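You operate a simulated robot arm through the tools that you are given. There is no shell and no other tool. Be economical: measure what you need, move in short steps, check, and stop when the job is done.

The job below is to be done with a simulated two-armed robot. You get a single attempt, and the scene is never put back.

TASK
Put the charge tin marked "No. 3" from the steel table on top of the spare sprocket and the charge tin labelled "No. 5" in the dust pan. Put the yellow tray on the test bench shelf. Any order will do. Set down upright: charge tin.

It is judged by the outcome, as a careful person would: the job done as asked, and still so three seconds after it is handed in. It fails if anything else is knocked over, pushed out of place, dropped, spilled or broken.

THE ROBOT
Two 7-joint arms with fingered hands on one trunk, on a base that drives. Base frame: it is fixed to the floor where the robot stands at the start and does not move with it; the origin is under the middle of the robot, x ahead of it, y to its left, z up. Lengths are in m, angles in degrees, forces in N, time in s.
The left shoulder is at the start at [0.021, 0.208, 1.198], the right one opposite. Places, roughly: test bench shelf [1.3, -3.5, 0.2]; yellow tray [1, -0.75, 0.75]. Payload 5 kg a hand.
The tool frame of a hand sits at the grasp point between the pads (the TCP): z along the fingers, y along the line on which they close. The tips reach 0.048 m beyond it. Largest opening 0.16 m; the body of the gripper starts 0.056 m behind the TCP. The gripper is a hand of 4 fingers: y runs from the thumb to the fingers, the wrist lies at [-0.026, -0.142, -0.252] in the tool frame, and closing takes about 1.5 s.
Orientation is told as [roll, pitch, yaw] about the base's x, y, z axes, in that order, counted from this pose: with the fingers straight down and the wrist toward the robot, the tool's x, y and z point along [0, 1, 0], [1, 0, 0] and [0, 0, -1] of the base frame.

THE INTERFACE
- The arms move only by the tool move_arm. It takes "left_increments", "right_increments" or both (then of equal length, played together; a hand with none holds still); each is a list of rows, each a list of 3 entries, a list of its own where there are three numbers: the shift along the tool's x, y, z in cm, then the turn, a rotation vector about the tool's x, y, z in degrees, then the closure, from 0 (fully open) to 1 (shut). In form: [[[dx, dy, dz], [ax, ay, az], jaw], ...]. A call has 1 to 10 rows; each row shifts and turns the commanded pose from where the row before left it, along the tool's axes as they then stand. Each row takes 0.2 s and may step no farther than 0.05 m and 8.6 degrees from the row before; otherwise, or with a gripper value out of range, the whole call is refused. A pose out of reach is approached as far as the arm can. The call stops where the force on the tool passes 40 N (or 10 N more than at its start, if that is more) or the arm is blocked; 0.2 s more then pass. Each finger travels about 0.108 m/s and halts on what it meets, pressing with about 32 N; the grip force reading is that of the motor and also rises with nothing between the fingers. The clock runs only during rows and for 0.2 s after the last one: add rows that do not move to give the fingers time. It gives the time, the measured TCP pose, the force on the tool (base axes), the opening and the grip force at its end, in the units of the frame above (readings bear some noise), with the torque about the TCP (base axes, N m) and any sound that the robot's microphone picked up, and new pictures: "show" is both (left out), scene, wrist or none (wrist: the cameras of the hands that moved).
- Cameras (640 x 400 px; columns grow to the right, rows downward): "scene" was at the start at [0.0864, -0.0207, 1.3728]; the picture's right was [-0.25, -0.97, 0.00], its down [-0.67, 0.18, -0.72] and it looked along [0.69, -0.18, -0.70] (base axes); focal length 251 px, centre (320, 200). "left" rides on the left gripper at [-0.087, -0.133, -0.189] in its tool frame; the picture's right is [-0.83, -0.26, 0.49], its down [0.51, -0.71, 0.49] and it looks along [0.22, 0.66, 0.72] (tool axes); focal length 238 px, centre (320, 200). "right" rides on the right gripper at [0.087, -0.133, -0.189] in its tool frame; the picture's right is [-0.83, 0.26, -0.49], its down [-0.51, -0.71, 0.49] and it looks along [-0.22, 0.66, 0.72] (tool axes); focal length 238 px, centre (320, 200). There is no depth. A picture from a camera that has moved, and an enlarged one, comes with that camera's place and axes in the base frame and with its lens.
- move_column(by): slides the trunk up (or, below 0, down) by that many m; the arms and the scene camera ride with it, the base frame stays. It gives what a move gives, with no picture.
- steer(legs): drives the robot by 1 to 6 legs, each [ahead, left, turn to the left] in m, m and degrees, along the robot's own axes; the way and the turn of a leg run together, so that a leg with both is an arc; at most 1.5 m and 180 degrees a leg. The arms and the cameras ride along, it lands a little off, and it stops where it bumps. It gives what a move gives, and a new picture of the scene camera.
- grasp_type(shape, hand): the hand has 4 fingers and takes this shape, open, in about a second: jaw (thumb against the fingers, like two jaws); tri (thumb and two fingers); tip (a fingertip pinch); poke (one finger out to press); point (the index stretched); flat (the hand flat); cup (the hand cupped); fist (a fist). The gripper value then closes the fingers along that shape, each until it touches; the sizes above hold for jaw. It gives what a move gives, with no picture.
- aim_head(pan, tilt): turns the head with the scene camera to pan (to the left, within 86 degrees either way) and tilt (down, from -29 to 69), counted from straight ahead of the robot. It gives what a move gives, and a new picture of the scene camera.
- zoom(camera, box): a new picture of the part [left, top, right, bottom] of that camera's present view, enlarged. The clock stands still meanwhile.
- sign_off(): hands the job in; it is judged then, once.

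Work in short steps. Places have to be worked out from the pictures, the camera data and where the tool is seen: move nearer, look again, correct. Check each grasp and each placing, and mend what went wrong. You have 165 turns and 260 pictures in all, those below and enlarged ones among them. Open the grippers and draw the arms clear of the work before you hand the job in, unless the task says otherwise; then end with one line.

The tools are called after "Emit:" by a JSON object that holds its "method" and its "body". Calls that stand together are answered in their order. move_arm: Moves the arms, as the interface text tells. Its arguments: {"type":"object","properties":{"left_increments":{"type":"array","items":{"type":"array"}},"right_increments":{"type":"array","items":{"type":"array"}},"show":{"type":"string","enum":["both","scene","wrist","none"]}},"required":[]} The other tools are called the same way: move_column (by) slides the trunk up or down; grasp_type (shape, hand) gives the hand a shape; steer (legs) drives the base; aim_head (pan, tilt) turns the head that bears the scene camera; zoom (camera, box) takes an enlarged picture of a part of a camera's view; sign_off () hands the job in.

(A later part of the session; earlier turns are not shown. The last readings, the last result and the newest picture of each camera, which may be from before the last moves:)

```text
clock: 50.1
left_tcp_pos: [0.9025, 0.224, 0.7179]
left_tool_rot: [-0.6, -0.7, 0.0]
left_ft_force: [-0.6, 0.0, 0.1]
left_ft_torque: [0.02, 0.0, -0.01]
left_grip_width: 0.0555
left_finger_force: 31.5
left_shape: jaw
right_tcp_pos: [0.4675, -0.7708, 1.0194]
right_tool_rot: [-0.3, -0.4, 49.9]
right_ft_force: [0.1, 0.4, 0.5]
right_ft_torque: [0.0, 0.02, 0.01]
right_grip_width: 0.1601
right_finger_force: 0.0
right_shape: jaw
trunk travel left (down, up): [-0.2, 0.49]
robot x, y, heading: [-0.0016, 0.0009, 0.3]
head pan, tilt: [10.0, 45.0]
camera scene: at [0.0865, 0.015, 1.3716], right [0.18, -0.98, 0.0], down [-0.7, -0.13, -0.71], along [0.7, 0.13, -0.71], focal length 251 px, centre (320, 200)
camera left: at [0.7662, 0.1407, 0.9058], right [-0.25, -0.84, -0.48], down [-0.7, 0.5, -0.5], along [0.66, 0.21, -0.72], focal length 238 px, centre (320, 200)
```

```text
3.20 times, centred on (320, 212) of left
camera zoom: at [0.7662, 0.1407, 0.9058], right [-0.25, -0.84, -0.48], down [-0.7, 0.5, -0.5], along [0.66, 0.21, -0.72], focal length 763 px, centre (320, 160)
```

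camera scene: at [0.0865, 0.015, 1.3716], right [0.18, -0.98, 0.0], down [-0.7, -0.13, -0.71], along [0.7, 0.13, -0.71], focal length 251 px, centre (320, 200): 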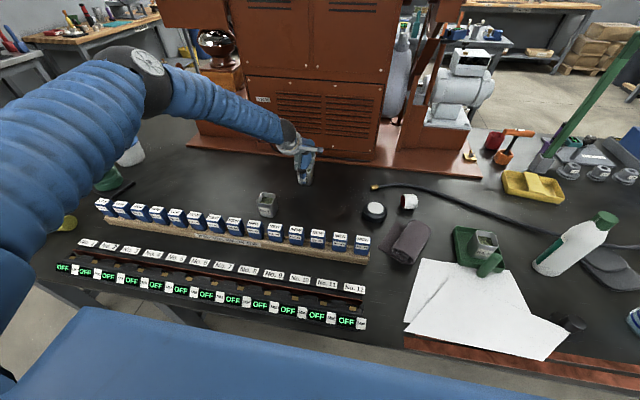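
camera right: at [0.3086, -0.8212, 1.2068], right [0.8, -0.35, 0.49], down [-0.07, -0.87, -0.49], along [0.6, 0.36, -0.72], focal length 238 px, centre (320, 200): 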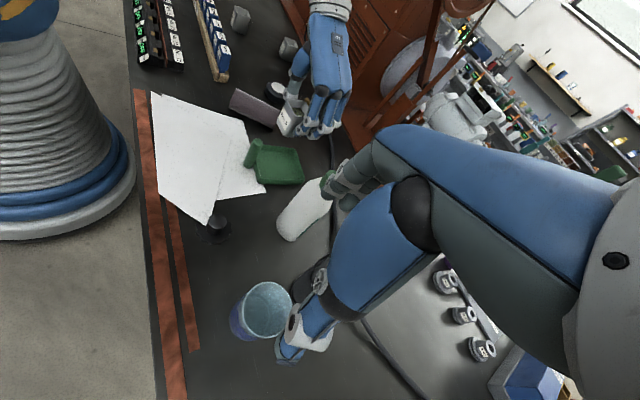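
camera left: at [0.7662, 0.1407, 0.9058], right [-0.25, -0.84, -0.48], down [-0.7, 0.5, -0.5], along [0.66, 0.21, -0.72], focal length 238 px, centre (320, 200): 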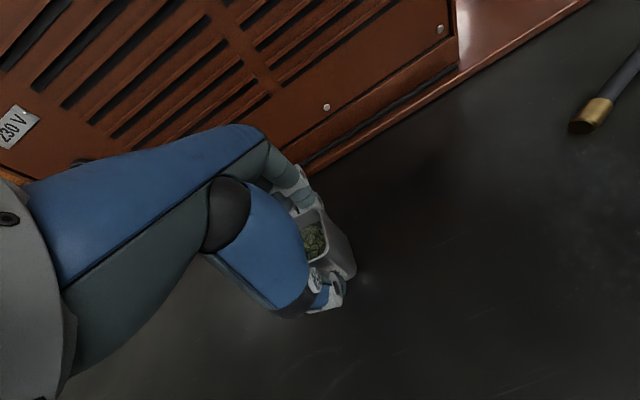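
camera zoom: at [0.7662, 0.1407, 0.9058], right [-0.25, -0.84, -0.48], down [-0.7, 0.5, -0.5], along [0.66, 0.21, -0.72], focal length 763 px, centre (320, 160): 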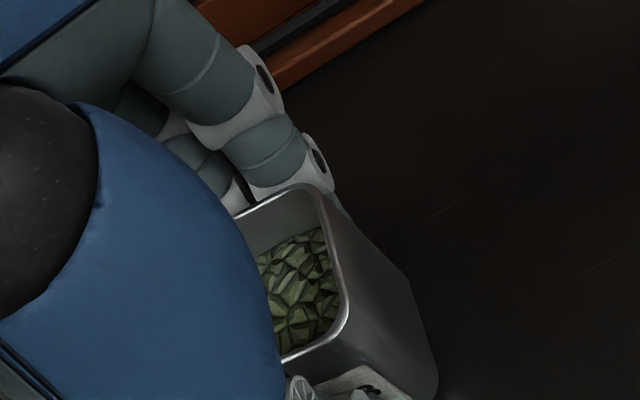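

Gripped (0.0555 m). I lift and pull back over the table, keeping the hand's attitude.

Emit:
{"method": "move_arm", "body": {"left_increments": [[[0, 0, -3], [0, 0, 0], 0.8], [[0, 0, -4.5], [0, 0, 0], 0.8], [[0, 0, -4.5], [0, 0, 0], 0.8], [[0, 0, -4.5], [0, 0, 0], 0.8], [[0, -4.5, -2], [0, 0, 0], 0.8], [[0, -4.9, 0], [0, 0, 0], 0.8], [[0, -4.9, 0], [0, 0, 0], 0.8], [[0, -4.9, 0], [0, 0, 0], 0.8], [[0, -4.9, 0], [0, 0, 0], 0.8], [[0, -4.9, 0], [0, 0, 0], 0.8]]}}

```text
clock: 52.3
left_tcp_pos: [0.6098, 0.2242, 0.8991]
left_tool_rot: [-0.5, -0.7, 0.1]
left_ft_force: [-0.3, -0.1, -0.5]
left_ft_torque: [0.03, 0.02, 0.03]
left_grip_width: 0.0551
left_finger_force: 32.5
left_shape: jaw
right_tcp_pos: [0.4659, -0.7736, 1.0201]
right_tool_rot: [-0.2, -0.5, 49.7]
right_ft_force: [-1.0, -0.5, -0.4]
right_ft_torque: [0.03, -0.1, -0.01]
right_grip_width: 0.1599
right_finger_force: 0.0
right_shape: jaw
trunk travel left (down, up): [-0.2, 0.49]
robot x, y, heading: [-0.0003, 0.0005, 0.3]
head pan, tilt: [10.0, 45.0]
camera scene: at [0.0854, 0.0144, 1.3717], right [0.18, -0.98, 0.0], down [-0.7, -0.13, -0.71], along [0.7, 0.13, -0.71], focal length 251 px, centre (320, 200)
camera left: at [0.4734, 0.1412, 1.0878], right [-0.25, -0.84, -0.48], down [-0.7, 0.5, -0.5], along [0.66, 0.21, -0.72], focal length 238 px, centre (320, 200)
```

scene: 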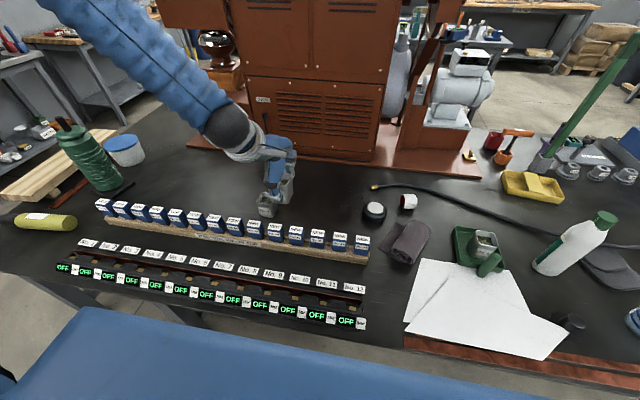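
left: 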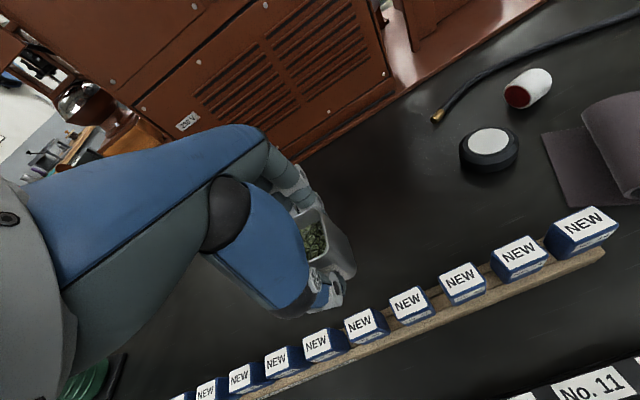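

Held well. I drive 0.5 m to the right so the left hand can reach the sprocket comfortably, then look.

Emit:
{"method": "steer", "body": {"legs": [[0, -0.5, 0]]}}

Emit:
{"method": "aim_head", "body": {"pan": -10, "tilt": 55}}

Emit:
{"method": "zoom", "body": {"camera": "scene", "box": [256, 150, 416, 250]}}

```text
clock: 55.3
left_tcp_pos: [0.612, -0.2748, 0.8972]
left_tool_rot: [-0.5, -0.7, 0.3]
left_ft_force: [-0.3, -0.3, -1.0]
left_ft_torque: [0.05, 0.04, 0.03]
left_grip_width: 0.0553
left_finger_force: 31.8
left_shape: jaw
right_tcp_pos: [0.4757, -1.2715, 1.0188]
right_tool_rot: [-0.3, -0.3, 50.1]
right_ft_force: [1.0, -0.6, -0.2]
right_ft_torque: [0.09, 0.03, 0.01]
right_grip_width: 0.1602
right_finger_force: 0.0
right_shape: jaw
trunk travel left (down, up): [-0.2, 0.49]
robot x, y, heading: [0.0042, -0.5037, 0.5]
head pan, tilt: [10.0, 45.0]
camera scene: at [0.0907, -0.4874, 1.3716], right [0.18, -0.98, 0.0], down [-0.7, -0.13, -0.71], along [0.69, 0.13, -0.71], focal length 251 px, centre (320, 200)
```

scene: 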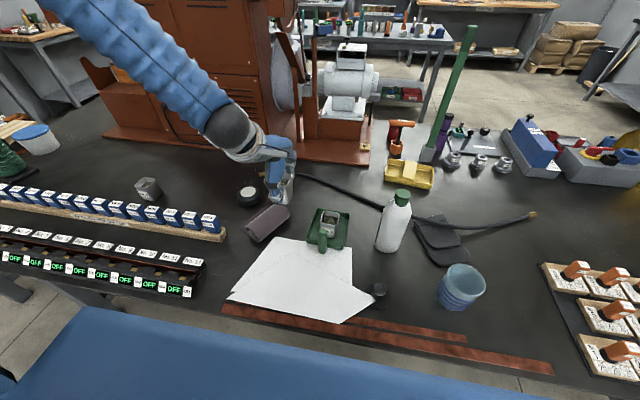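

```text
clock: 56.1
left_tcp_pos: [0.613, -0.2742, 0.8983]
left_tool_rot: [-0.6, -0.7, 0.3]
left_ft_force: [0.9, 0.1, -0.7]
left_ft_torque: [0.02, 0.02, -0.01]
left_grip_width: 0.0552
left_finger_force: 32.7
left_shape: jaw
right_tcp_pos: [0.4738, -1.2718, 1.0197]
right_tool_rot: [-0.3, -0.4, 50.1]
right_ft_force: [-0.6, -0.3, 0.0]
right_ft_torque: [-0.01, -0.01, -0.03]
right_grip_width: 0.1602
right_finger_force: 0.1
right_shape: jaw
trunk travel left (down, up): [-0.2, 0.49]
robot x, y, heading: [0.0024, -0.5033, 0.5]
head pan, tilt: [-10.0, 55.0]
camera scene: at [0.0819, -0.5134, 1.3582], right [-0.16, -0.99, 0.0], down [-0.81, 0.13, -0.57], along [0.57, -0.09, -0.82], focal length 251 px, centre (320, 200)
```

scene: 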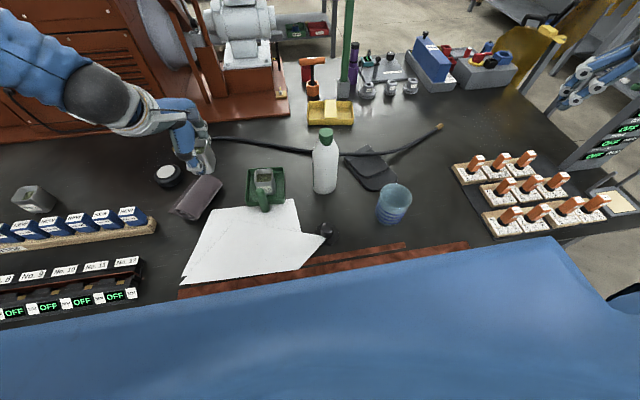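

```text
4.00 times, centred on (336, 200) of scene
camera zoom: at [0.0819, -0.5134, 1.3582], right [-0.16, -0.99, 0.0], down [-0.81, 0.13, -0.57], along [0.57, -0.09, -0.82], focal length 1004 px, centre (256, 200)
```

zoom: 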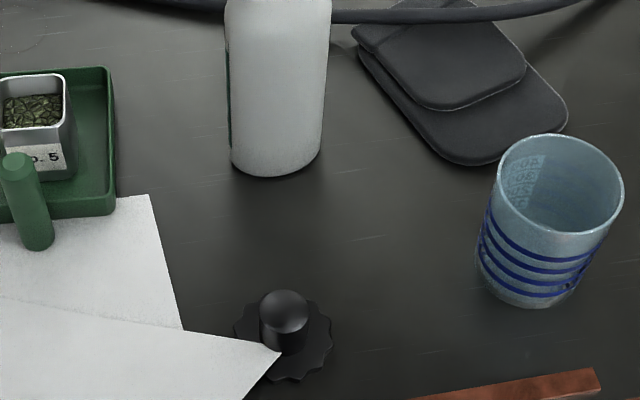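

I take a closer look at the sprocket's hub from here.

Emit:
{"method": "zoom", "body": {"camera": "scene", "box": [304, 212, 352, 242]}}

```text
13.33 times, centred on (328, 227) of scene
camera zoom: at [0.0819, -0.5134, 1.3582], right [-0.16, -0.99, 0.0], down [-0.81, 0.13, -0.57], along [0.57, -0.09, -0.82], focal length 3346 px, centre (213, -160)
```

zoom: 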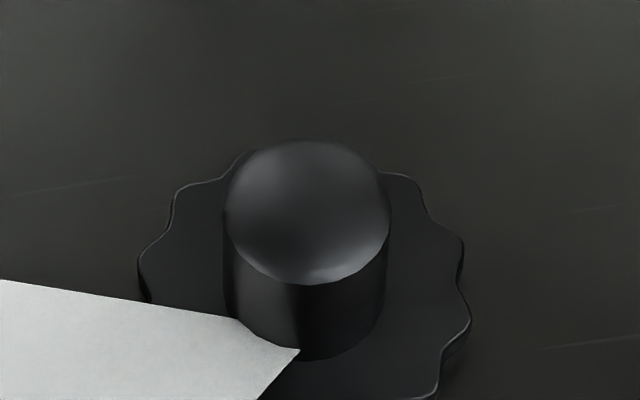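

The hub top is flat, about 3.7 cm across, centred at (0.441, -0.596). I check how the tin sits in the hand before placing.

Emit:
{"method": "zoom", "body": {"camera": "left", "box": [260, 170, 388, 250]}}

Emit:
{"method": "zoom", "body": {"camera": "scene", "box": [140, 100, 268, 180]}}

```text
5.00 times, centred on (324, 210) of left
camera zoom: at [0.478, -0.3584, 1.0869], right [-0.25, -0.84, -0.48], down [-0.71, 0.5, -0.5], along [0.66, 0.21, -0.72], focal length 1192 px, centre (300, 150)
```

zoom: 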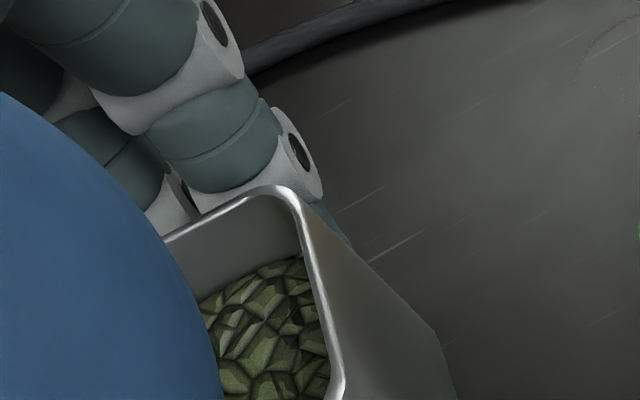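

```text
5.00 times, centred on (204, 140) of scene
camera zoom: at [0.0819, -0.5134, 1.3582], right [-0.16, -0.99, 0.0], down [-0.81, 0.13, -0.57], along [0.57, -0.09, -0.82], focal length 1255 px, centre (900, 500)
```

zoom: 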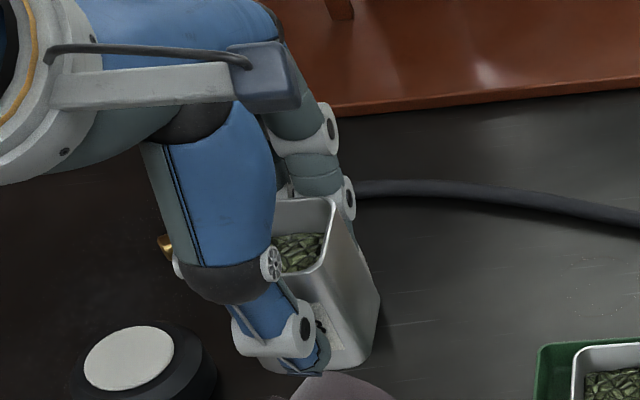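

The tin's centre is roughly (+2, +4) mm from the TCP, so the TCP should go to about (0.439, -0.600). I pull back first, then go sideways, staying high.

Emit:
{"method": "move_arm", "body": {"left_increments": [[[0, -4.35, -1], [0, 0, 0], 0.8], [[0, -4.35, 0], [0, 0, 0], 0.8], [[0, -4.35, 0], [0, 0, 0], 0.8], [[0, -4.35, 0], [0, 0, 0], 0.8], [[-4.6, 0, 0], [0, 0, 0], 0.8], [[-4.6, 0, 0], [0, 0, 0], 0.8], [[-4.6, 0, 0], [0, 0, 0], 0.8], [[-4.6, 0, 0], [0, 0, 0], 0.8], [[-4.6, 0, 0], [0, 0, 0], 0.8], [[-4.6, 0, 0], [0, 0, 0], 0.8]]}}

```text
clock: 58.3
left_tcp_pos: [0.4973, -0.5538, 0.9033]
left_tool_rot: [-0.7, -0.5, 0.4]
left_ft_force: [0.0, 0.2, -0.9]
left_ft_torque: [-0.02, 0.06, -0.03]
left_grip_width: 0.055
left_finger_force: 31.9
left_shape: jaw
left hand out of reach, approached as far as the arm can: row 3, 4
right_tcp_pos: [0.4764, -1.2713, 1.0199]
right_tool_rot: [-0.2, -0.4, 50.2]
right_ft_force: [1.0, 0.6, -1.3]
right_ft_torque: [-0.04, 0.07, 0.03]
right_grip_width: 0.1601
right_finger_force: 0.0
right_shape: jaw
trunk travel left (down, up): [-0.2, 0.49]
robot x, y, heading: [0.0068, -0.5005, 0.8]
head pan, tilt: [-10.0, 55.0]
camera scene: at [0.0828, -0.5134, 1.3581], right [-0.16, -0.99, 0.0], down [-0.81, 0.13, -0.57], along [0.57, -0.09, -0.82], focal length 251 px, centre (320, 200)
camera left: at [0.3634, -0.6384, 1.091], right [-0.25, -0.84, -0.48], down [-0.71, 0.5, -0.5], along [0.66, 0.21, -0.72], focal length 238 px, centre (320, 200)
```

scene: 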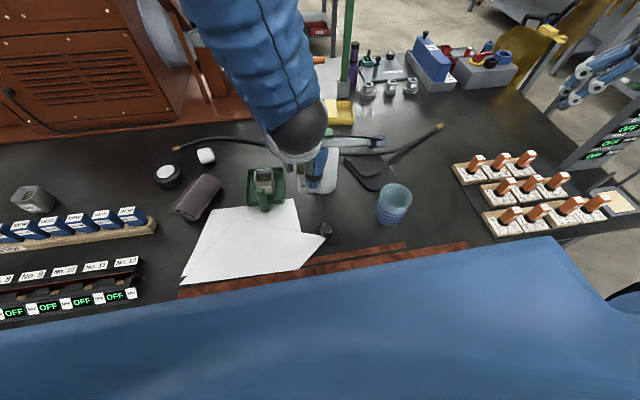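
left: 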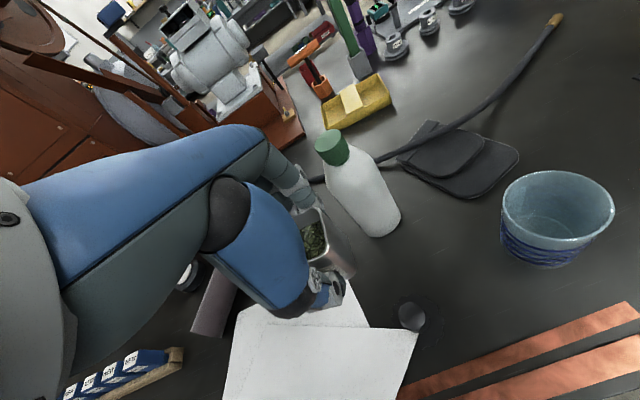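

The elbow is folded to its limit and the fingers come near the bottle. Backing the base by 0.1 m moves the hand away from the bottle and frees up reach.

Emit:
{"method": "steer", "body": {"legs": [[-0.1, 0, 0]]}}

Emit:
{"method": "zoom", "body": {"camera": "left", "box": [260, 150, 500, 300]}}

```text
clock: 59.5
left_tcp_pos: [0.3956, -0.5568, 0.9039]
left_tool_rot: [-0.7, -0.7, 0.1]
left_ft_force: [-0.4, 0.5, -0.3]
left_ft_torque: [0.03, -0.1, 0.0]
left_grip_width: 0.0552
left_finger_force: 31.5
left_shape: jaw
right_tcp_pos: [0.3714, -1.2739, 1.0216]
right_tool_rot: [-0.2, -0.5, 50.1]
right_ft_force: [-1.4, 0.3, -0.4]
right_ft_torque: [0.02, -0.16, -0.05]
right_grip_width: 0.16
right_finger_force: 0.1
right_shape: jaw
trunk travel left (down, up): [-0.2, 0.49]
robot x, y, heading: [-0.0954, -0.5017, 0.2]
head pan, tilt: [-10.0, 55.0]
camera scene: at [-0.0203, -0.5147, 1.3584], right [-0.16, -0.99, 0.0], down [-0.81, 0.14, -0.57], along [0.57, -0.09, -0.82], focal length 251 px, centre (320, 200)
```

scene: 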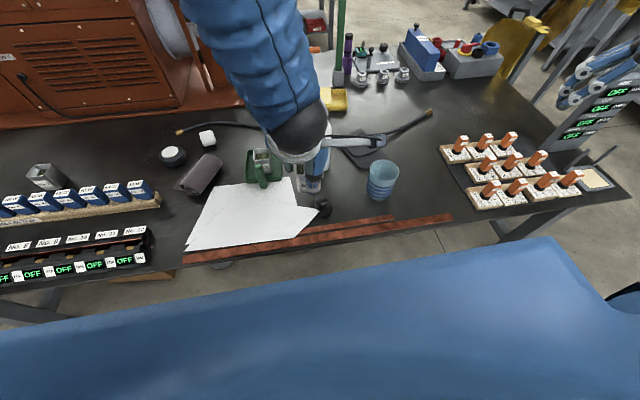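

```text
2.67 times, centred on (380, 225) of left
camera zoom: at [0.2604, -0.6402, 1.0922], right [-0.25, -0.84, -0.48], down [-0.7, 0.5, -0.5], along [0.66, 0.21, -0.72], focal length 636 px, centre (160, 133)
```

zoom: 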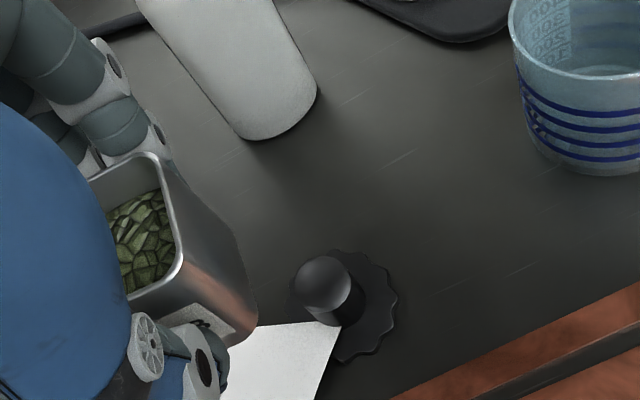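

The hub reads (0.442, -0.592) here, consistent. I shift over it and lower to about 1.5 cm above it.

Emit:
{"method": "move_arm", "body": {"left_increments": [[[-2.15, 2.15, 0], [0, 0, 0], 0.8], [[-2.15, 2.15, 0], [0, 0, 0], 0.8], [[0, 0, 4], [0, 0, 0], 0.8], [[0, 0, 4], [0, 0, 0], 0.8], [[0, 0, 3], [0, 0, 0], 0.8], [[0, 0, 1.8], [0, 0, 0], 0.8], [[0, 0, 0], [0, 0, 0], 0.8]]}}

Emit:
{"method": "zoom", "body": {"camera": "left", "box": [260, 150, 420, 250]}}

Emit:
{"method": "zoom", "body": {"camera": "scene", "box": [260, 160, 388, 240]}}

```text
clock: 61.1
left_tcp_pos: [0.4423, -0.6012, 0.7778]
left_tool_rot: [-0.6, -0.6, 0.3]
left_ft_force: [-0.6, 0.4, 0.4]
left_ft_torque: [0.02, -0.02, 0.04]
left_grip_width: 0.0551
left_finger_force: 32.0
left_shape: jaw
right_tcp_pos: [0.3726, -1.2733, 1.0199]
right_tool_rot: [-0.3, -0.4, 50.0]
right_ft_force: [1.4, 0.8, 0.4]
right_ft_torque: [-0.02, 0.01, -0.03]
right_grip_width: 0.1603
right_finger_force: 0.1
right_shape: jaw
trunk travel left (down, up): [-0.2, 0.49]
robot x, y, heading: [-0.0962, -0.5044, 0.5]
head pan, tilt: [-10.0, 55.0]
camera scene: at [-0.0186, -0.5148, 1.3583], right [-0.16, -0.99, 0.0], down [-0.81, 0.14, -0.57], along [0.57, -0.09, -0.82], focal length 251 px, centre (320, 200)
camera left: at [0.3058, -0.6855, 0.9653], right [-0.25, -0.84, -0.48], down [-0.71, 0.5, -0.5], along [0.66, 0.21, -0.72], focal length 238 px, centre (320, 200)
```

scene: 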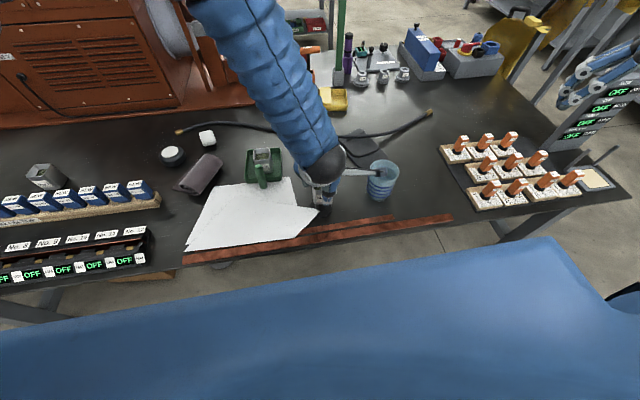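
left: 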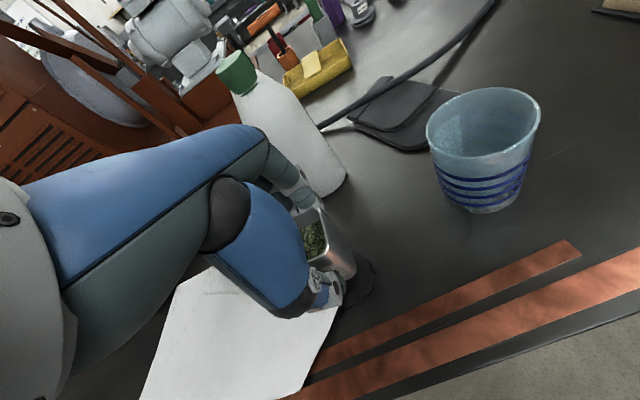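

```text
4.00 times, centred on (340, 200) of left
camera zoom: at [0.3058, -0.6855, 0.9653], right [-0.25, -0.84, -0.48], down [-0.71, 0.5, -0.5], along [0.66, 0.21, -0.72], focal length 953 px, centre (240, 200)
```

zoom: 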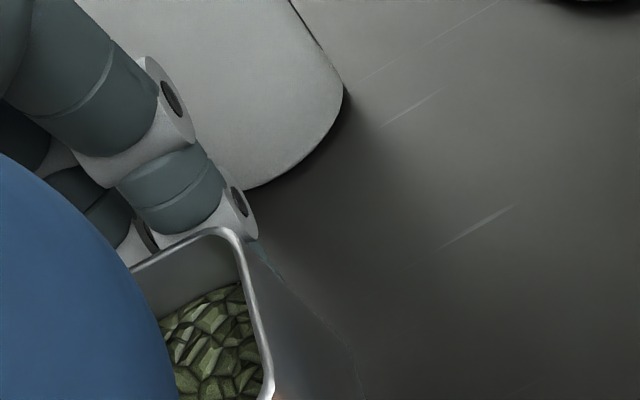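

```text
5.00 times, centred on (324, 200) of scene
camera zoom: at [-0.0186, -0.5148, 1.3583], right [-0.16, -0.99, 0.0], down [-0.81, 0.14, -0.57], along [0.57, -0.09, -0.82], focal length 1255 px, centre (300, 200)
```

zoom: 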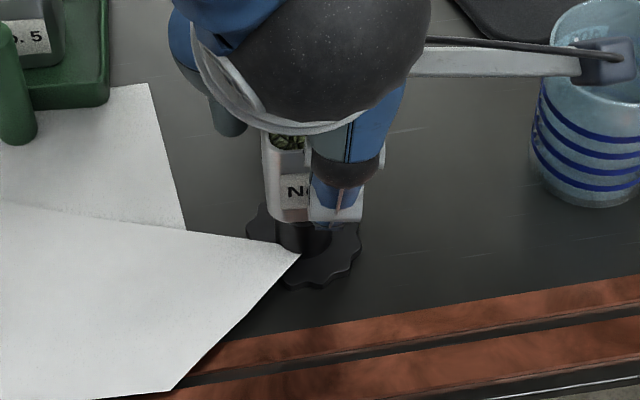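

Laterally the tin sits right over the hub; its centre is maybe 2 mm too far forward. I correct and go down gently until contact (expected z ≈ 0.757).

Emit:
{"method": "move_arm", "body": {"left_increments": [[[0, -0.2, 0.5], [0, 0, 0], 0.8], [[0, 0, 0.5], [0, 0, 0], 0.8], [[0, 0, 0.2], [0, 0, 0], 0.8], [[0, 0, 0], [0, 0, 0], 0.8]], "show": "none"}}

Emit:
{"method": "zoom", "body": {"camera": "scene", "box": [292, 180, 356, 220]}}

```text
clock: 62.1
left_tcp_pos: [0.4397, -0.5998, 0.764]
left_tool_rot: [-0.7, -0.5, 0.3]
left_ft_force: [0.8, -0.1, -0.7]
left_ft_torque: [0.01, -0.03, 0.01]
left_grip_width: 0.0552
left_finger_force: 31.5
left_shape: jaw
right_tcp_pos: [0.3727, -1.2737, 1.0186]
right_tool_rot: [-0.3, -0.4, 50.0]
right_ft_force: [0.5, 1.3, -0.4]
right_ft_torque: [0.0, -0.01, 0.01]
right_grip_width: 0.1599
right_finger_force: 0.1
right_shape: jaw
trunk travel left (down, up): [-0.2, 0.49]
robot x, y, heading: [-0.0962, -0.5045, 0.1]
head pan, tilt: [-10.0, 55.0]
```

```text
10.00 times, centred on (324, 200) of scene
camera zoom: at [-0.0185, -0.5148, 1.3582], right [-0.16, -0.99, 0.0], down [-0.81, 0.14, -0.57], along [0.57, -0.09, -0.82], focal length 2509 px, centre (280, 200)
```

zoom: 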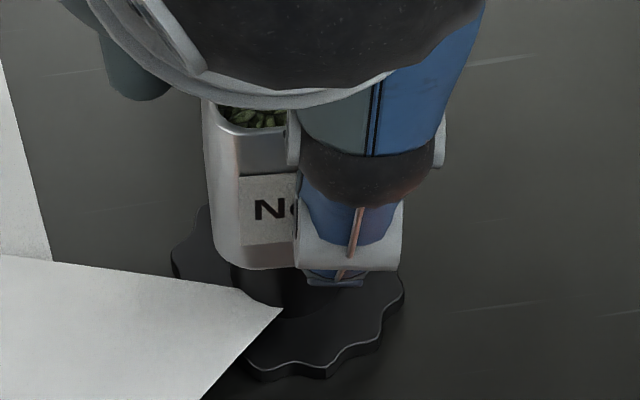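

Nearly touching; I shift 2 mm left and continue in 2 mm steps.

Emit:
{"method": "move_arm", "body": {"left_increments": [[[0.2, 0, 0.25], [0, 0, 0], 0.8], [[0, 0, 0.2], [0, 0, 0], 0.8], [[0, 0, 0], [0, 0, 0], 0.8]], "show": "none"}}

```text
clock: 62.9
left_tcp_pos: [0.4437, -0.5996, 0.7637]
left_tool_rot: [-0.8, -1.0, 0.2]
left_ft_force: [-3.9, -0.9, 20.8]
left_ft_torque: [0.01, 0.23, 0.02]
left_grip_width: 0.0567
left_finger_force: 31.9
left_shape: jaw
right_tcp_pos: [0.3729, -1.2741, 1.0207]
right_tool_rot: [-0.3, -0.4, 50.0]
right_ft_force: [0.4, 0.7, 0.0]
right_ft_torque: [-0.02, 0.04, 0.02]
right_grip_width: 0.1599
right_finger_force: 0.1
right_shape: jaw
trunk travel left (down, up): [-0.2, 0.49]
robot x, y, heading: [-0.0973, -0.5021, 0.6]
head pan, tilt: [-10.0, 55.0]
stopped in row 3 (left hand): the force on the tool passed its limit (the readings are from after the stop); the commanded pose is now the measured one
```

Contact came at z 0.764, now pressing 21 N. I relax upward 2 mm and read the force.

Emit:
{"method": "move_arm", "body": {"left_increments": [[[0, -0.1, -0.15], [0, 0, 0], 0.8], [[0, 0, 0], [0, 0, 0], 0.8]], "show": "wrist"}}

Emit:
{"method": "zoom", "body": {"camera": "scene", "box": [292, 180, 356, 220]}}

```text
clock: 63.5
left_tcp_pos: [0.4419, -0.5995, 0.764]
left_tool_rot: [-0.7, -0.9, 0.1]
left_ft_force: [1.1, -0.1, 11.2]
left_ft_torque: [0.04, -0.16, -0.02]
left_grip_width: 0.057
left_finger_force: 31.8
left_shape: jaw
right_tcp_pos: [0.3723, -1.2753, 1.019]
right_tool_rot: [-0.3, -0.4, 50.0]
right_ft_force: [0.0, 0.0, 0.1]
right_ft_torque: [0.01, 0.03, 0.03]
right_grip_width: 0.1602
right_finger_force: 0.3
right_shape: jaw
trunk travel left (down, up): [-0.2, 0.49]
robot x, y, heading: [-0.0946, -0.5024, 0.6]
head pan, tilt: [-10.0, 55.0]
camera left: at [0.3056, -0.683, 0.9516], right [-0.25, -0.84, -0.48], down [-0.7, 0.5, -0.51], along [0.67, 0.21, -0.71], focal length 238 px, centre (320, 200)
```

left: 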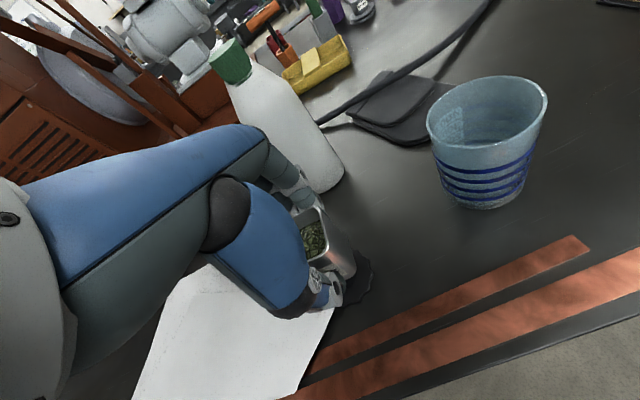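

```text
10.00 times, centred on (324, 200) of scene
camera zoom: at [-0.0189, -0.5147, 1.3582], right [-0.16, -0.99, 0.0], down [-0.81, 0.14, -0.57], along [0.57, -0.09, -0.82], focal length 2509 px, centre (280, 200)
```

zoom: 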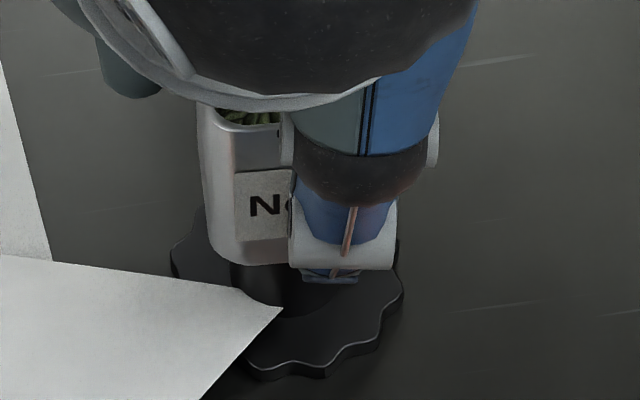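

Lateral centring looks right, but the tin may sit about 3–4 mm too far ahead. I lift 4 mm, shift back 3 mm, and set down again lightly.

Emit:
{"method": "move_arm", "body": {"left_increments": [[[0, 0, -0.4], [0, 0, 0], 0.8], [[0, -0.3, 0], [0, 0, 0], 0.8], [[0, 0, 0.2], [0, 0, 0], 0.8], [[0, 0, 0.1], [0, 0, 0], 0.8], [[0, 0, 0], [0, 0, 0], 0.8]], "show": "none"}}

```text
clock: 64.7
left_tcp_pos: [0.4382, -0.599, 0.7644]
left_tool_rot: [-0.7, -0.8, 0.1]
left_ft_force: [-0.8, -1.0, 3.3]
left_ft_torque: [-0.02, -0.07, 0.03]
left_grip_width: 0.0564
left_finger_force: 32.1
left_shape: jaw
right_tcp_pos: [0.3735, -1.2735, 1.0201]
right_tool_rot: [-0.3, -0.4, 50.0]
right_ft_force: [-0.4, -0.5, 0.0]
right_ft_torque: [0.0, 0.01, -0.02]
right_grip_width: 0.16
right_finger_force: 0.0
right_shape: jaw
trunk travel left (down, up): [-0.2, 0.49]
robot x, y, heading: [-0.0964, -0.5017, 0.6]
head pan, tilt: [-10.0, 55.0]
```

Light contact (3 N). I open in small steps without lifting and look.

Emit:
{"method": "move_arm", "body": {"left_increments": [[[0, 0, 0], [0, 0, 0], 0.64], [[0, 0, 0], [0, 0, 0], 0.6], [[0, 0, 0], [0, 0, 0], 0.55], [[0, 0, 0], [0, 0, 0], 0.5], [[0, 0, 0], [0, 0, 0], 0.45], [[0, 0, 0], [0, 0, 0], 0.45]], "show": "wrist"}}

Emit:
{"method": "zoom", "body": {"camera": "scene", "box": [292, 180, 356, 220]}}

Emit:
{"method": "zoom", "body": {"camera": "left", "box": [260, 160, 420, 260]}}

```text
clock: 66.1
left_tcp_pos: [0.4379, -0.598, 0.7635]
left_tool_rot: [-0.7, -0.9, 0.3]
left_ft_force: [-0.7, -0.4, -0.3]
left_ft_torque: [0.0, 0.0, 0.0]
left_grip_width: 0.0875
left_finger_force: 0.0
left_shape: jaw
right_tcp_pos: [0.3728, -1.2743, 1.0195]
right_tool_rot: [-0.3, -0.4, 50.0]
right_ft_force: [-0.8, 0.7, -0.1]
right_ft_torque: [-0.01, 0.02, -0.03]
right_grip_width: 0.16
right_finger_force: 0.0
right_shape: jaw
trunk travel left (down, up): [-0.2, 0.49]
robot x, y, heading: [-0.0968, -0.5056, 0.6]
head pan, tilt: [-10.0, 55.0]
camera left: at [0.3019, -0.6819, 0.9519], right [-0.25, -0.84, -0.48], down [-0.7, 0.5, -0.51], along [0.67, 0.21, -0.72], focal length 238 px, centre (320, 200)
```

left: 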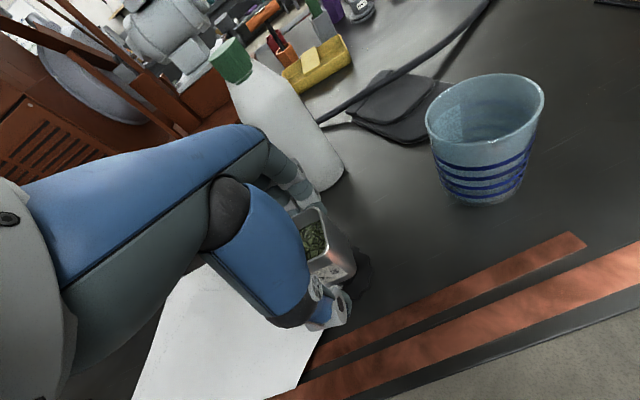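

```text
10.00 times, centred on (324, 200) of scene
camera zoom: at [-0.0185, -0.5148, 1.3582], right [-0.16, -0.99, 0.0], down [-0.81, 0.14, -0.57], along [0.57, -0.09, -0.82], focal length 2509 px, centre (280, 200)
```

zoom: 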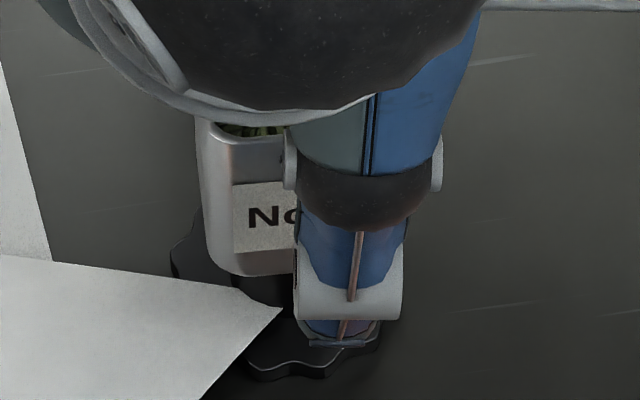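

```text
4.00 times, centred on (340, 210) of left
camera zoom: at [0.3019, -0.6819, 0.9519], right [-0.25, -0.84, -0.48], down [-0.7, 0.5, -0.51], along [0.67, 0.21, -0.72], focal length 953 px, centre (240, 160)
```

zoom: 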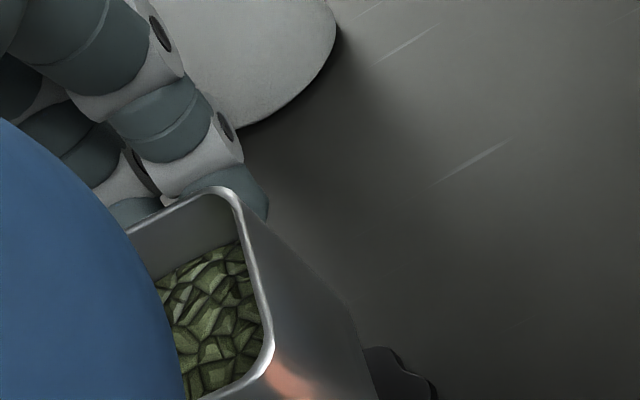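

The tin stands free. I lift the hand straight up.

Emit:
{"method": "move_arm", "body": {"left_increments": [[[0, 0, -1], [0, 0, 0], 0.45], [[0, 0, -2], [0, 0, 0], 0.45], [[0, 0, -3], [0, 0, 0], 0.4], [[0, 0, -4], [0, 0, 0], 0.3], [[0, 0, -4], [0, 0, 0], 0.2], [[0, 0, -4], [0, 0, 0], 0.1], [[0, 0, -4], [0, 0, 0], 0.1]]}}

Emit:
{"method": "zoom", "body": {"camera": "scene", "box": [276, 170, 372, 230]}}

```text
clock: 67.7
left_tcp_pos: [0.4343, -0.5953, 0.9817]
left_tool_rot: [-0.6, -0.8, 0.1]
left_ft_force: [-0.3, 1.1, -0.3]
left_ft_torque: [-0.1, -0.08, 0.02]
left_grip_width: 0.1439
left_finger_force: 0.0
left_shape: jaw
right_tcp_pos: [0.3731, -1.2719, 1.0203]
right_tool_rot: [-0.4, -0.4, 50.1]
right_ft_force: [-0.4, 1.4, 0.2]
right_ft_torque: [-0.06, 0.02, -0.01]
right_grip_width: 0.1601
right_finger_force: 0.0
right_shape: jaw
trunk travel left (down, up): [-0.2, 0.49]
robot x, y, heading: [-0.102, -0.5022, 0.8]
head pan, tilt: [-10.0, 55.0]
camera scene: at [-0.0188, -0.514, 1.3583], right [-0.17, -0.99, 0.0], down [-0.81, 0.14, -0.57], along [0.57, -0.09, -0.82], focal length 251 px, centre (320, 200)
camera left: at [0.2981, -0.6783, 1.1707], right [-0.25, -0.84, -0.48], down [-0.7, 0.5, -0.51], along [0.67, 0.21, -0.72], focal length 238 px, centre (320, 200)
```

scene: 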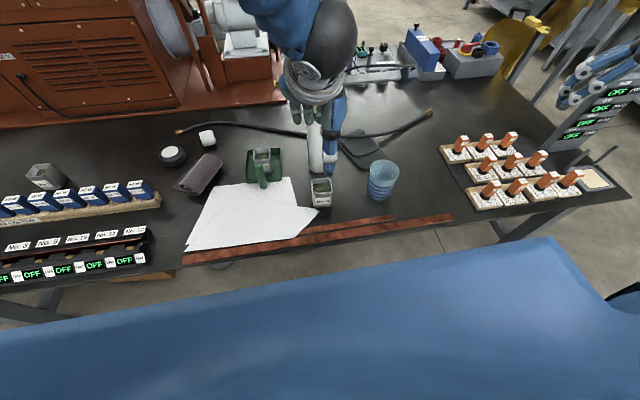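
left: 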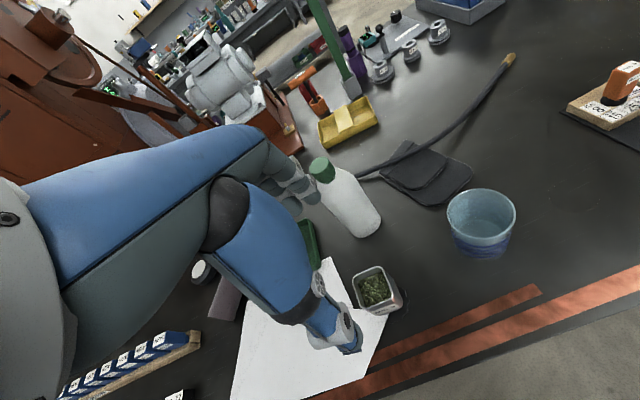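

```text
6.67 times, centred on (324, 200) of scene
camera zoom: at [-0.0188, -0.514, 1.3583], right [-0.17, -0.99, 0.0], down [-0.81, 0.14, -0.57], along [0.57, -0.09, -0.82], focal length 1673 px, centre (293, 200)
```

zoom: 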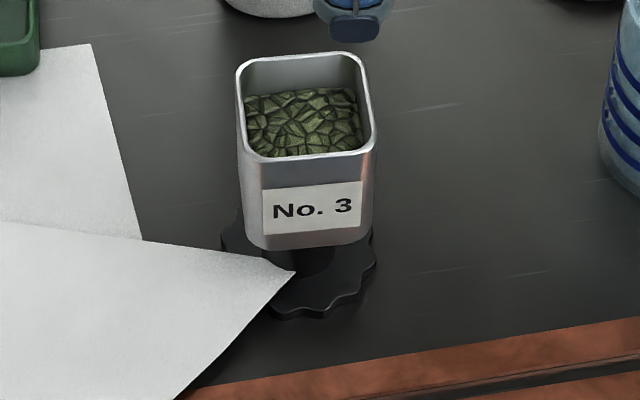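

Tin No. 3 stands level on the sprocket. Next the yellow tray: I raise the left hand and look at the tray.

Emit:
{"method": "move_arm", "body": {"left_increments": [[[0, 0, -4.5], [0, 0, 0], 0.1], [[0, 0, -4.5], [0, 0, 0], 0.1], [[4.5, 0, -3], [0, 0, 0], 0.1], [[4.8, 0, 0], [0, 0, 0], 0.1], [[4.8, 0, 0], [0, 0, 0], 0.1], [[4.8, 0, 0], [0, 0, 0], 0.1], [[4.8, 0, 0], [0, 0, 0], 0.1]], "show": "none"}}

Emit:
{"method": "aim_head", "body": {"pan": -14, "tilt": 32}}

Emit:
{"method": "zoom", "body": {"camera": "scene", "box": [256, 150, 416, 250]}}

```text
refused: row 3 steps farther than a row can; nothing moved
```

```text
clock: 68.6
left_tcp_pos: [0.4334, -0.5953, 0.9823]
left_tool_rot: [-0.7, -1.0, 0.2]
left_ft_force: [-0.8, 0.5, -0.1]
left_ft_torque: [0.0, -0.01, 0.02]
left_grip_width: 0.1437
left_finger_force: 0.0
left_shape: jaw
right_tcp_pos: [0.3724, -1.2735, 1.0186]
right_tool_rot: [-0.2, -0.3, 50.0]
right_ft_force: [-0.2, 1.3, 1.4]
right_ft_torque: [-0.01, 0.01, -0.03]
right_grip_width: 0.1601
right_finger_force: 0.0
right_shape: jaw
trunk travel left (down, up): [-0.2, 0.49]
robot x, y, heading: [-0.0976, -0.5057, 0.7]
head pan, tilt: [-14.0, 32.0]
camera scene: at [-0.0026, -0.5237, 1.391], right [-0.23, -0.97, 0.0], down [-0.52, 0.12, -0.85], along [0.82, -0.2, -0.53], focal length 251 px, centre (320, 200)
```

scene: 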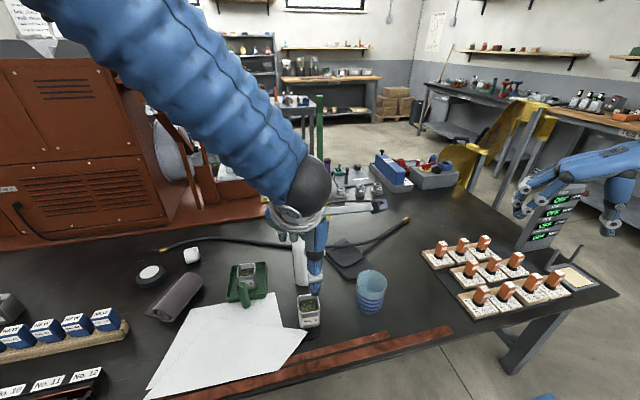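

```text
4.00 times, centred on (336, 200) of scene
camera zoom: at [-0.0026, -0.5237, 1.391], right [-0.23, -0.97, 0.0], down [-0.52, 0.12, -0.85], along [0.82, -0.2, -0.53], focal length 1004 px, centre (256, 200)
```

zoom: 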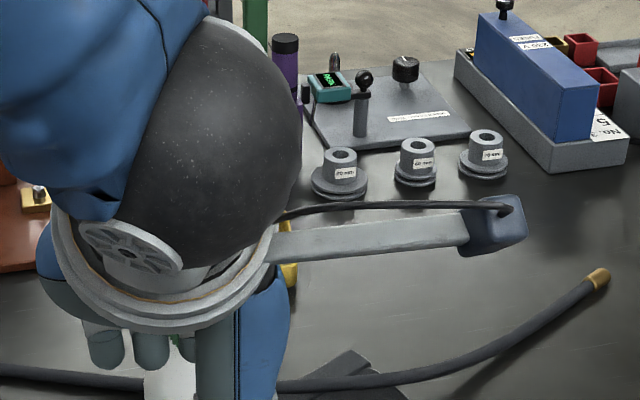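

I redo the left-arm retreat in smaller rows.

Emit:
{"method": "move_arm", "body": {"left_increments": [[[0, 0, -4.5], [0, 0, 0], 0.1], [[0, 0, -4.5], [0, 0, 0], 0.1], [[0, 0, -3], [0, 0, 0], 0.1], [[4.8, 0, 0], [0, 0, 0], 0.1], [[4.8, 0, 0], [0, 0, 0], 0.1], [[4.8, 0, 0], [0, 0, 0], 0.1], [[4.8, 0, 0], [0, 0, 0], 0.1], [[4.8, 0, 0], [0, 0, 0], 0.1], [[4.8, 0, 0], [0, 0, 0], 0.1], [[4.8, 0, 0], [0, 0, 0], 0.1]], "show": "scene"}}

Emit:
{"method": "zoom", "body": {"camera": "scene", "box": [256, 150, 416, 250]}}

```text
clock: 70.8
left_tcp_pos: [0.4348, -0.261, 1.096]
left_tool_rot: [-0.7, -0.9, 0.1]
left_ft_force: [-0.6, 0.6, -0.7]
left_ft_torque: [-0.12, -0.06, -0.05]
left_grip_width: 0.144
left_finger_force: 0.0
left_shape: jaw
right_tcp_pos: [0.3712, -1.2716, 1.0219]
right_tool_rot: [-0.5, -0.4, 50.0]
right_ft_force: [-0.9, 1.5, 1.4]
right_ft_torque: [-0.11, -0.04, -0.01]
right_grip_width: 0.1597
right_finger_force: 0.0
right_shape: jaw
trunk travel left (down, up): [-0.2, 0.49]
robot x, y, heading: [-0.0974, -0.5049, 0.7]
head pan, tilt: [-14.0, 32.0]
camera scene: at [-0.0032, -0.5217, 1.3912], right [-0.23, -0.97, 0.0], down [-0.52, 0.12, -0.85], along [0.82, -0.2, -0.53], focal length 251 px, centre (320, 200)
```

scene: 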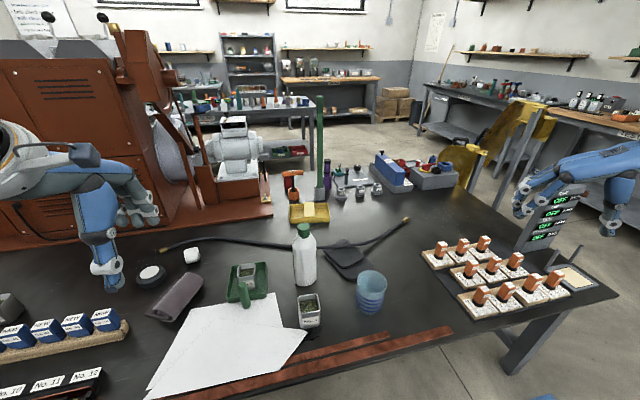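

```text
4.00 times, centred on (336, 200) of scene
camera zoom: at [-0.0032, -0.5217, 1.3912], right [-0.23, -0.97, 0.0], down [-0.52, 0.12, -0.85], along [0.82, -0.2, -0.53], focal length 1004 px, centre (256, 200)
```

zoom: 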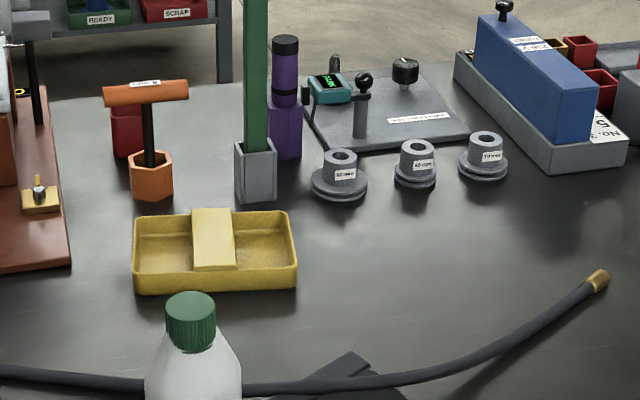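

The tray is about 20 × 11 × 4 cm at roughly (1.015, -0.71), turned about −11°. Before picking a grip I look right for the test bench shelf where it must go.

Emit:
{"method": "aim_head", "body": {"pan": -65, "tilt": 18}}

Emit:
{"method": "zoom", "body": {"camera": "scene", "box": [160, 60, 480, 260]}}

```text
clock: 72.0
left_tcp_pos: [0.4348, -0.2614, 1.0967]
left_tool_rot: [-0.7, -0.9, 0.2]
left_ft_force: [-0.9, 0.4, -0.1]
left_ft_torque: [-0.02, 0.0, 0.0]
left_grip_width: 0.1438
left_finger_force: 0.0
left_shape: jaw
right_tcp_pos: [0.3729, -1.274, 1.0191]
right_tool_rot: [-0.3, -0.4, 50.0]
right_ft_force: [-0.4, -0.2, 0.4]
right_ft_torque: [-0.03, 0.0, -0.01]
right_grip_width: 0.16
right_finger_force: 0.0
right_shape: jaw
trunk travel left (down, up): [-0.2, 0.49]
robot x, y, heading: [-0.0942, -0.5049, 0.5]
head pan, tilt: [-65.0, 18.0]
camera scene: at [-0.0494, -0.5868, 1.4135], right [-0.9, -0.43, 0.0], down [-0.13, 0.28, -0.95], along [0.41, -0.86, -0.31], focal length 251 px, centre (320, 200)
```

scene: 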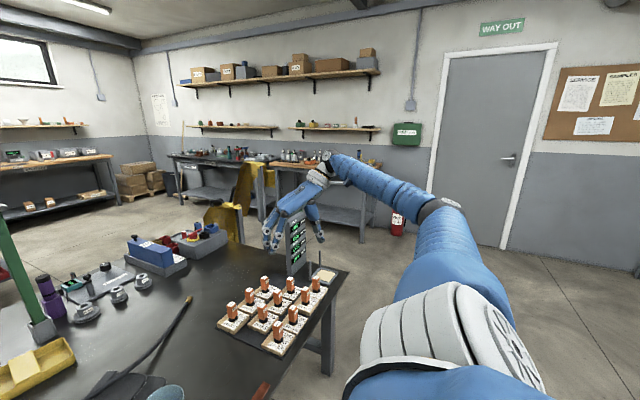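

```text
2.00 times, centred on (320, 160) of scene
camera zoom: at [-0.0494, -0.5868, 1.4135], right [-0.9, -0.43, 0.0], down [-0.13, 0.28, -0.95], along [0.41, -0.86, -0.31], focal length 502 px, centre (320, 280)
```

zoom: 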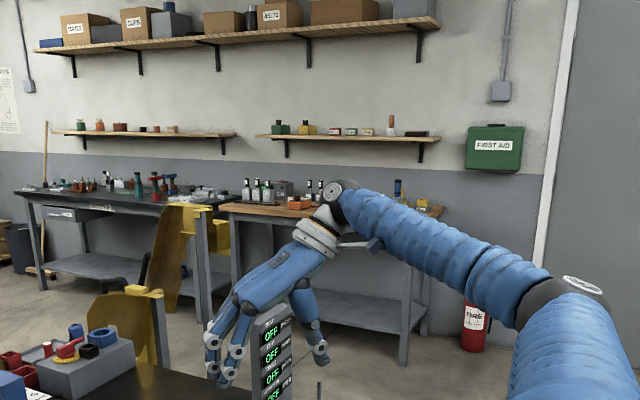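

The wood-topped bench on the right wall has a free grey lower shelf at about (1.2, -3.5, 0.2). A vertical grip across the tray's short side will suit both pick and placing. I first turn the right hand to yaw −11°.

Emit:
{"method": "move_arm", "body": {"right_increments": [[[0, 0, -1], [0, 0, 7.6], 0], [[0, 0, -1], [0, 0, 7.6], 0], [[0, 0, -1], [0, 0, 7.6], 0], [[0, 0, -1], [0, 0, 7.6], 0], [[0, 0, -1], [0, 0, 7.6], 0], [[0, 0, 0], [0, 0, 7.6], 0], [[0, 0, 0], [0, 0, 7.6], 0], [[0, 0, 0], [0, 0, 7.6], 0]], "show": "none"}}

Emit:
{"method": "aim_head", "body": {"pan": -14, "tilt": 35}}

```text
clock: 73.8
left_tcp_pos: [0.4344, -0.2613, 1.0957]
left_tool_rot: [-0.7, -0.8, 0.2]
left_ft_force: [0.0, 0.1, 0.5]
left_ft_torque: [-0.02, 0.0, -0.02]
left_grip_width: 0.1437
left_finger_force: 0.1
left_shape: jaw
right_tcp_pos: [0.3712, -1.2737, 1.0689]
right_tool_rot: [0.2, -0.6, -10.9]
right_ft_force: [-0.1, 0.2, -0.4]
right_ft_torque: [-0.03, 0.02, 0.0]
right_grip_width: 0.1599
right_finger_force: 0.2
right_shape: jaw
trunk travel left (down, up): [-0.2, 0.49]
robot x, y, heading: [-0.0956, -0.5034, 0.3]
head pan, tilt: [-65.0, 18.0]
```

```text
clock: 75.0
left_tcp_pos: [0.4335, -0.2605, 1.0965]
left_tool_rot: [-0.7, -0.9, 0.2]
left_ft_force: [0.1, -0.3, 0.6]
left_ft_torque: [0.01, 0.01, 0.0]
left_grip_width: 0.1438
left_finger_force: 0.0
left_shape: jaw
right_tcp_pos: [0.3716, -1.2733, 1.0686]
right_tool_rot: [0.2, -0.4, -10.7]
right_ft_force: [0.5, 1.2, -0.2]
right_ft_torque: [-0.02, 0.0, -0.02]
right_grip_width: 0.16
right_finger_force: 0.0
right_shape: jaw
trunk travel left (down, up): [-0.2, 0.49]
robot x, y, heading: [-0.1003, -0.5068, 0.5]
head pan, tilt: [-14.0, 35.0]
camera scene: at [-0.0041, -0.5233, 1.3865], right [-0.23, -0.97, 0.0], down [-0.56, 0.13, -0.82], along [0.8, -0.19, -0.57], focal length 251 px, centre (320, 200)
```

scene: 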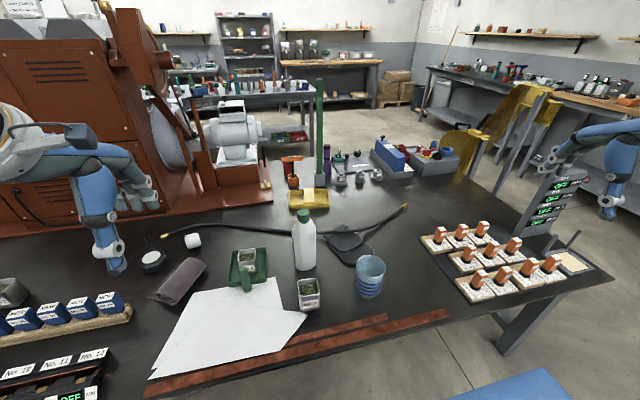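

I bring the right hand in over the table, high above everything.

Emit:
{"method": "move_arm", "body": {"right_increments": [[[4.25, 2.1, 0], [0, 0, 0], 0], [[4.25, 2.1, 0], [0, 0, 0], 0], [[4.25, 2.1, 0], [0, 0, 0], 0], [[4.25, 2.1, 0], [0, 0, 0], 0], [[4.25, 2.1, 0], [0, 0, 0], 0], [[4.25, 2.1, 0], [0, 0, 0], 0], [[4.25, 2.1, 0], [0, 0, 0], 0], [[4.25, 2.1, 0], [0, 0, 0], 0], [[4.25, 2.1, 0], [0, 0, 0], 0], [[4.25, 2.1, 0], [0, 0, 0], 0]], "show": "wrist"}}

```text
clock: 77.2
left_tcp_pos: [0.4348, -0.2588, 1.0956]
left_tool_rot: [-0.7, -0.7, 0.2]
left_ft_force: [0.6, 2.0, -0.9]
left_ft_torque: [-0.22, 0.05, -0.03]
left_grip_width: 0.1437
left_finger_force: 0.1
left_shape: jaw
right_tcp_pos: [0.6589, -0.8941, 1.0714]
right_tool_rot: [-0.1, -0.3, -10.8]
right_ft_force: [0.4, 0.7, -0.9]
right_ft_torque: [-0.06, 0.01, -0.06]
right_grip_width: 0.1598
right_finger_force: 0.1
right_shape: jaw
trunk travel left (down, up): [-0.2, 0.49]
robot x, y, heading: [-0.0946, -0.5059, 0.1]
head pan, tilt: [-14.0, 35.0]
camera right: at [0.5431, -0.7845, 1.2598], right [0.09, -0.87, 0.49], down [-0.79, -0.36, -0.5], along [0.61, -0.34, -0.72], focal length 238 px, centre (320, 200)
```

right: 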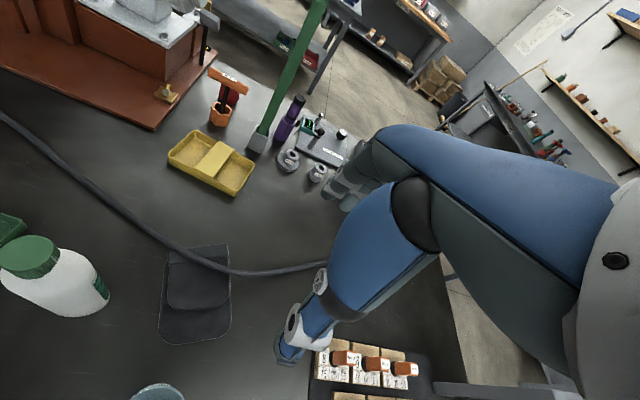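

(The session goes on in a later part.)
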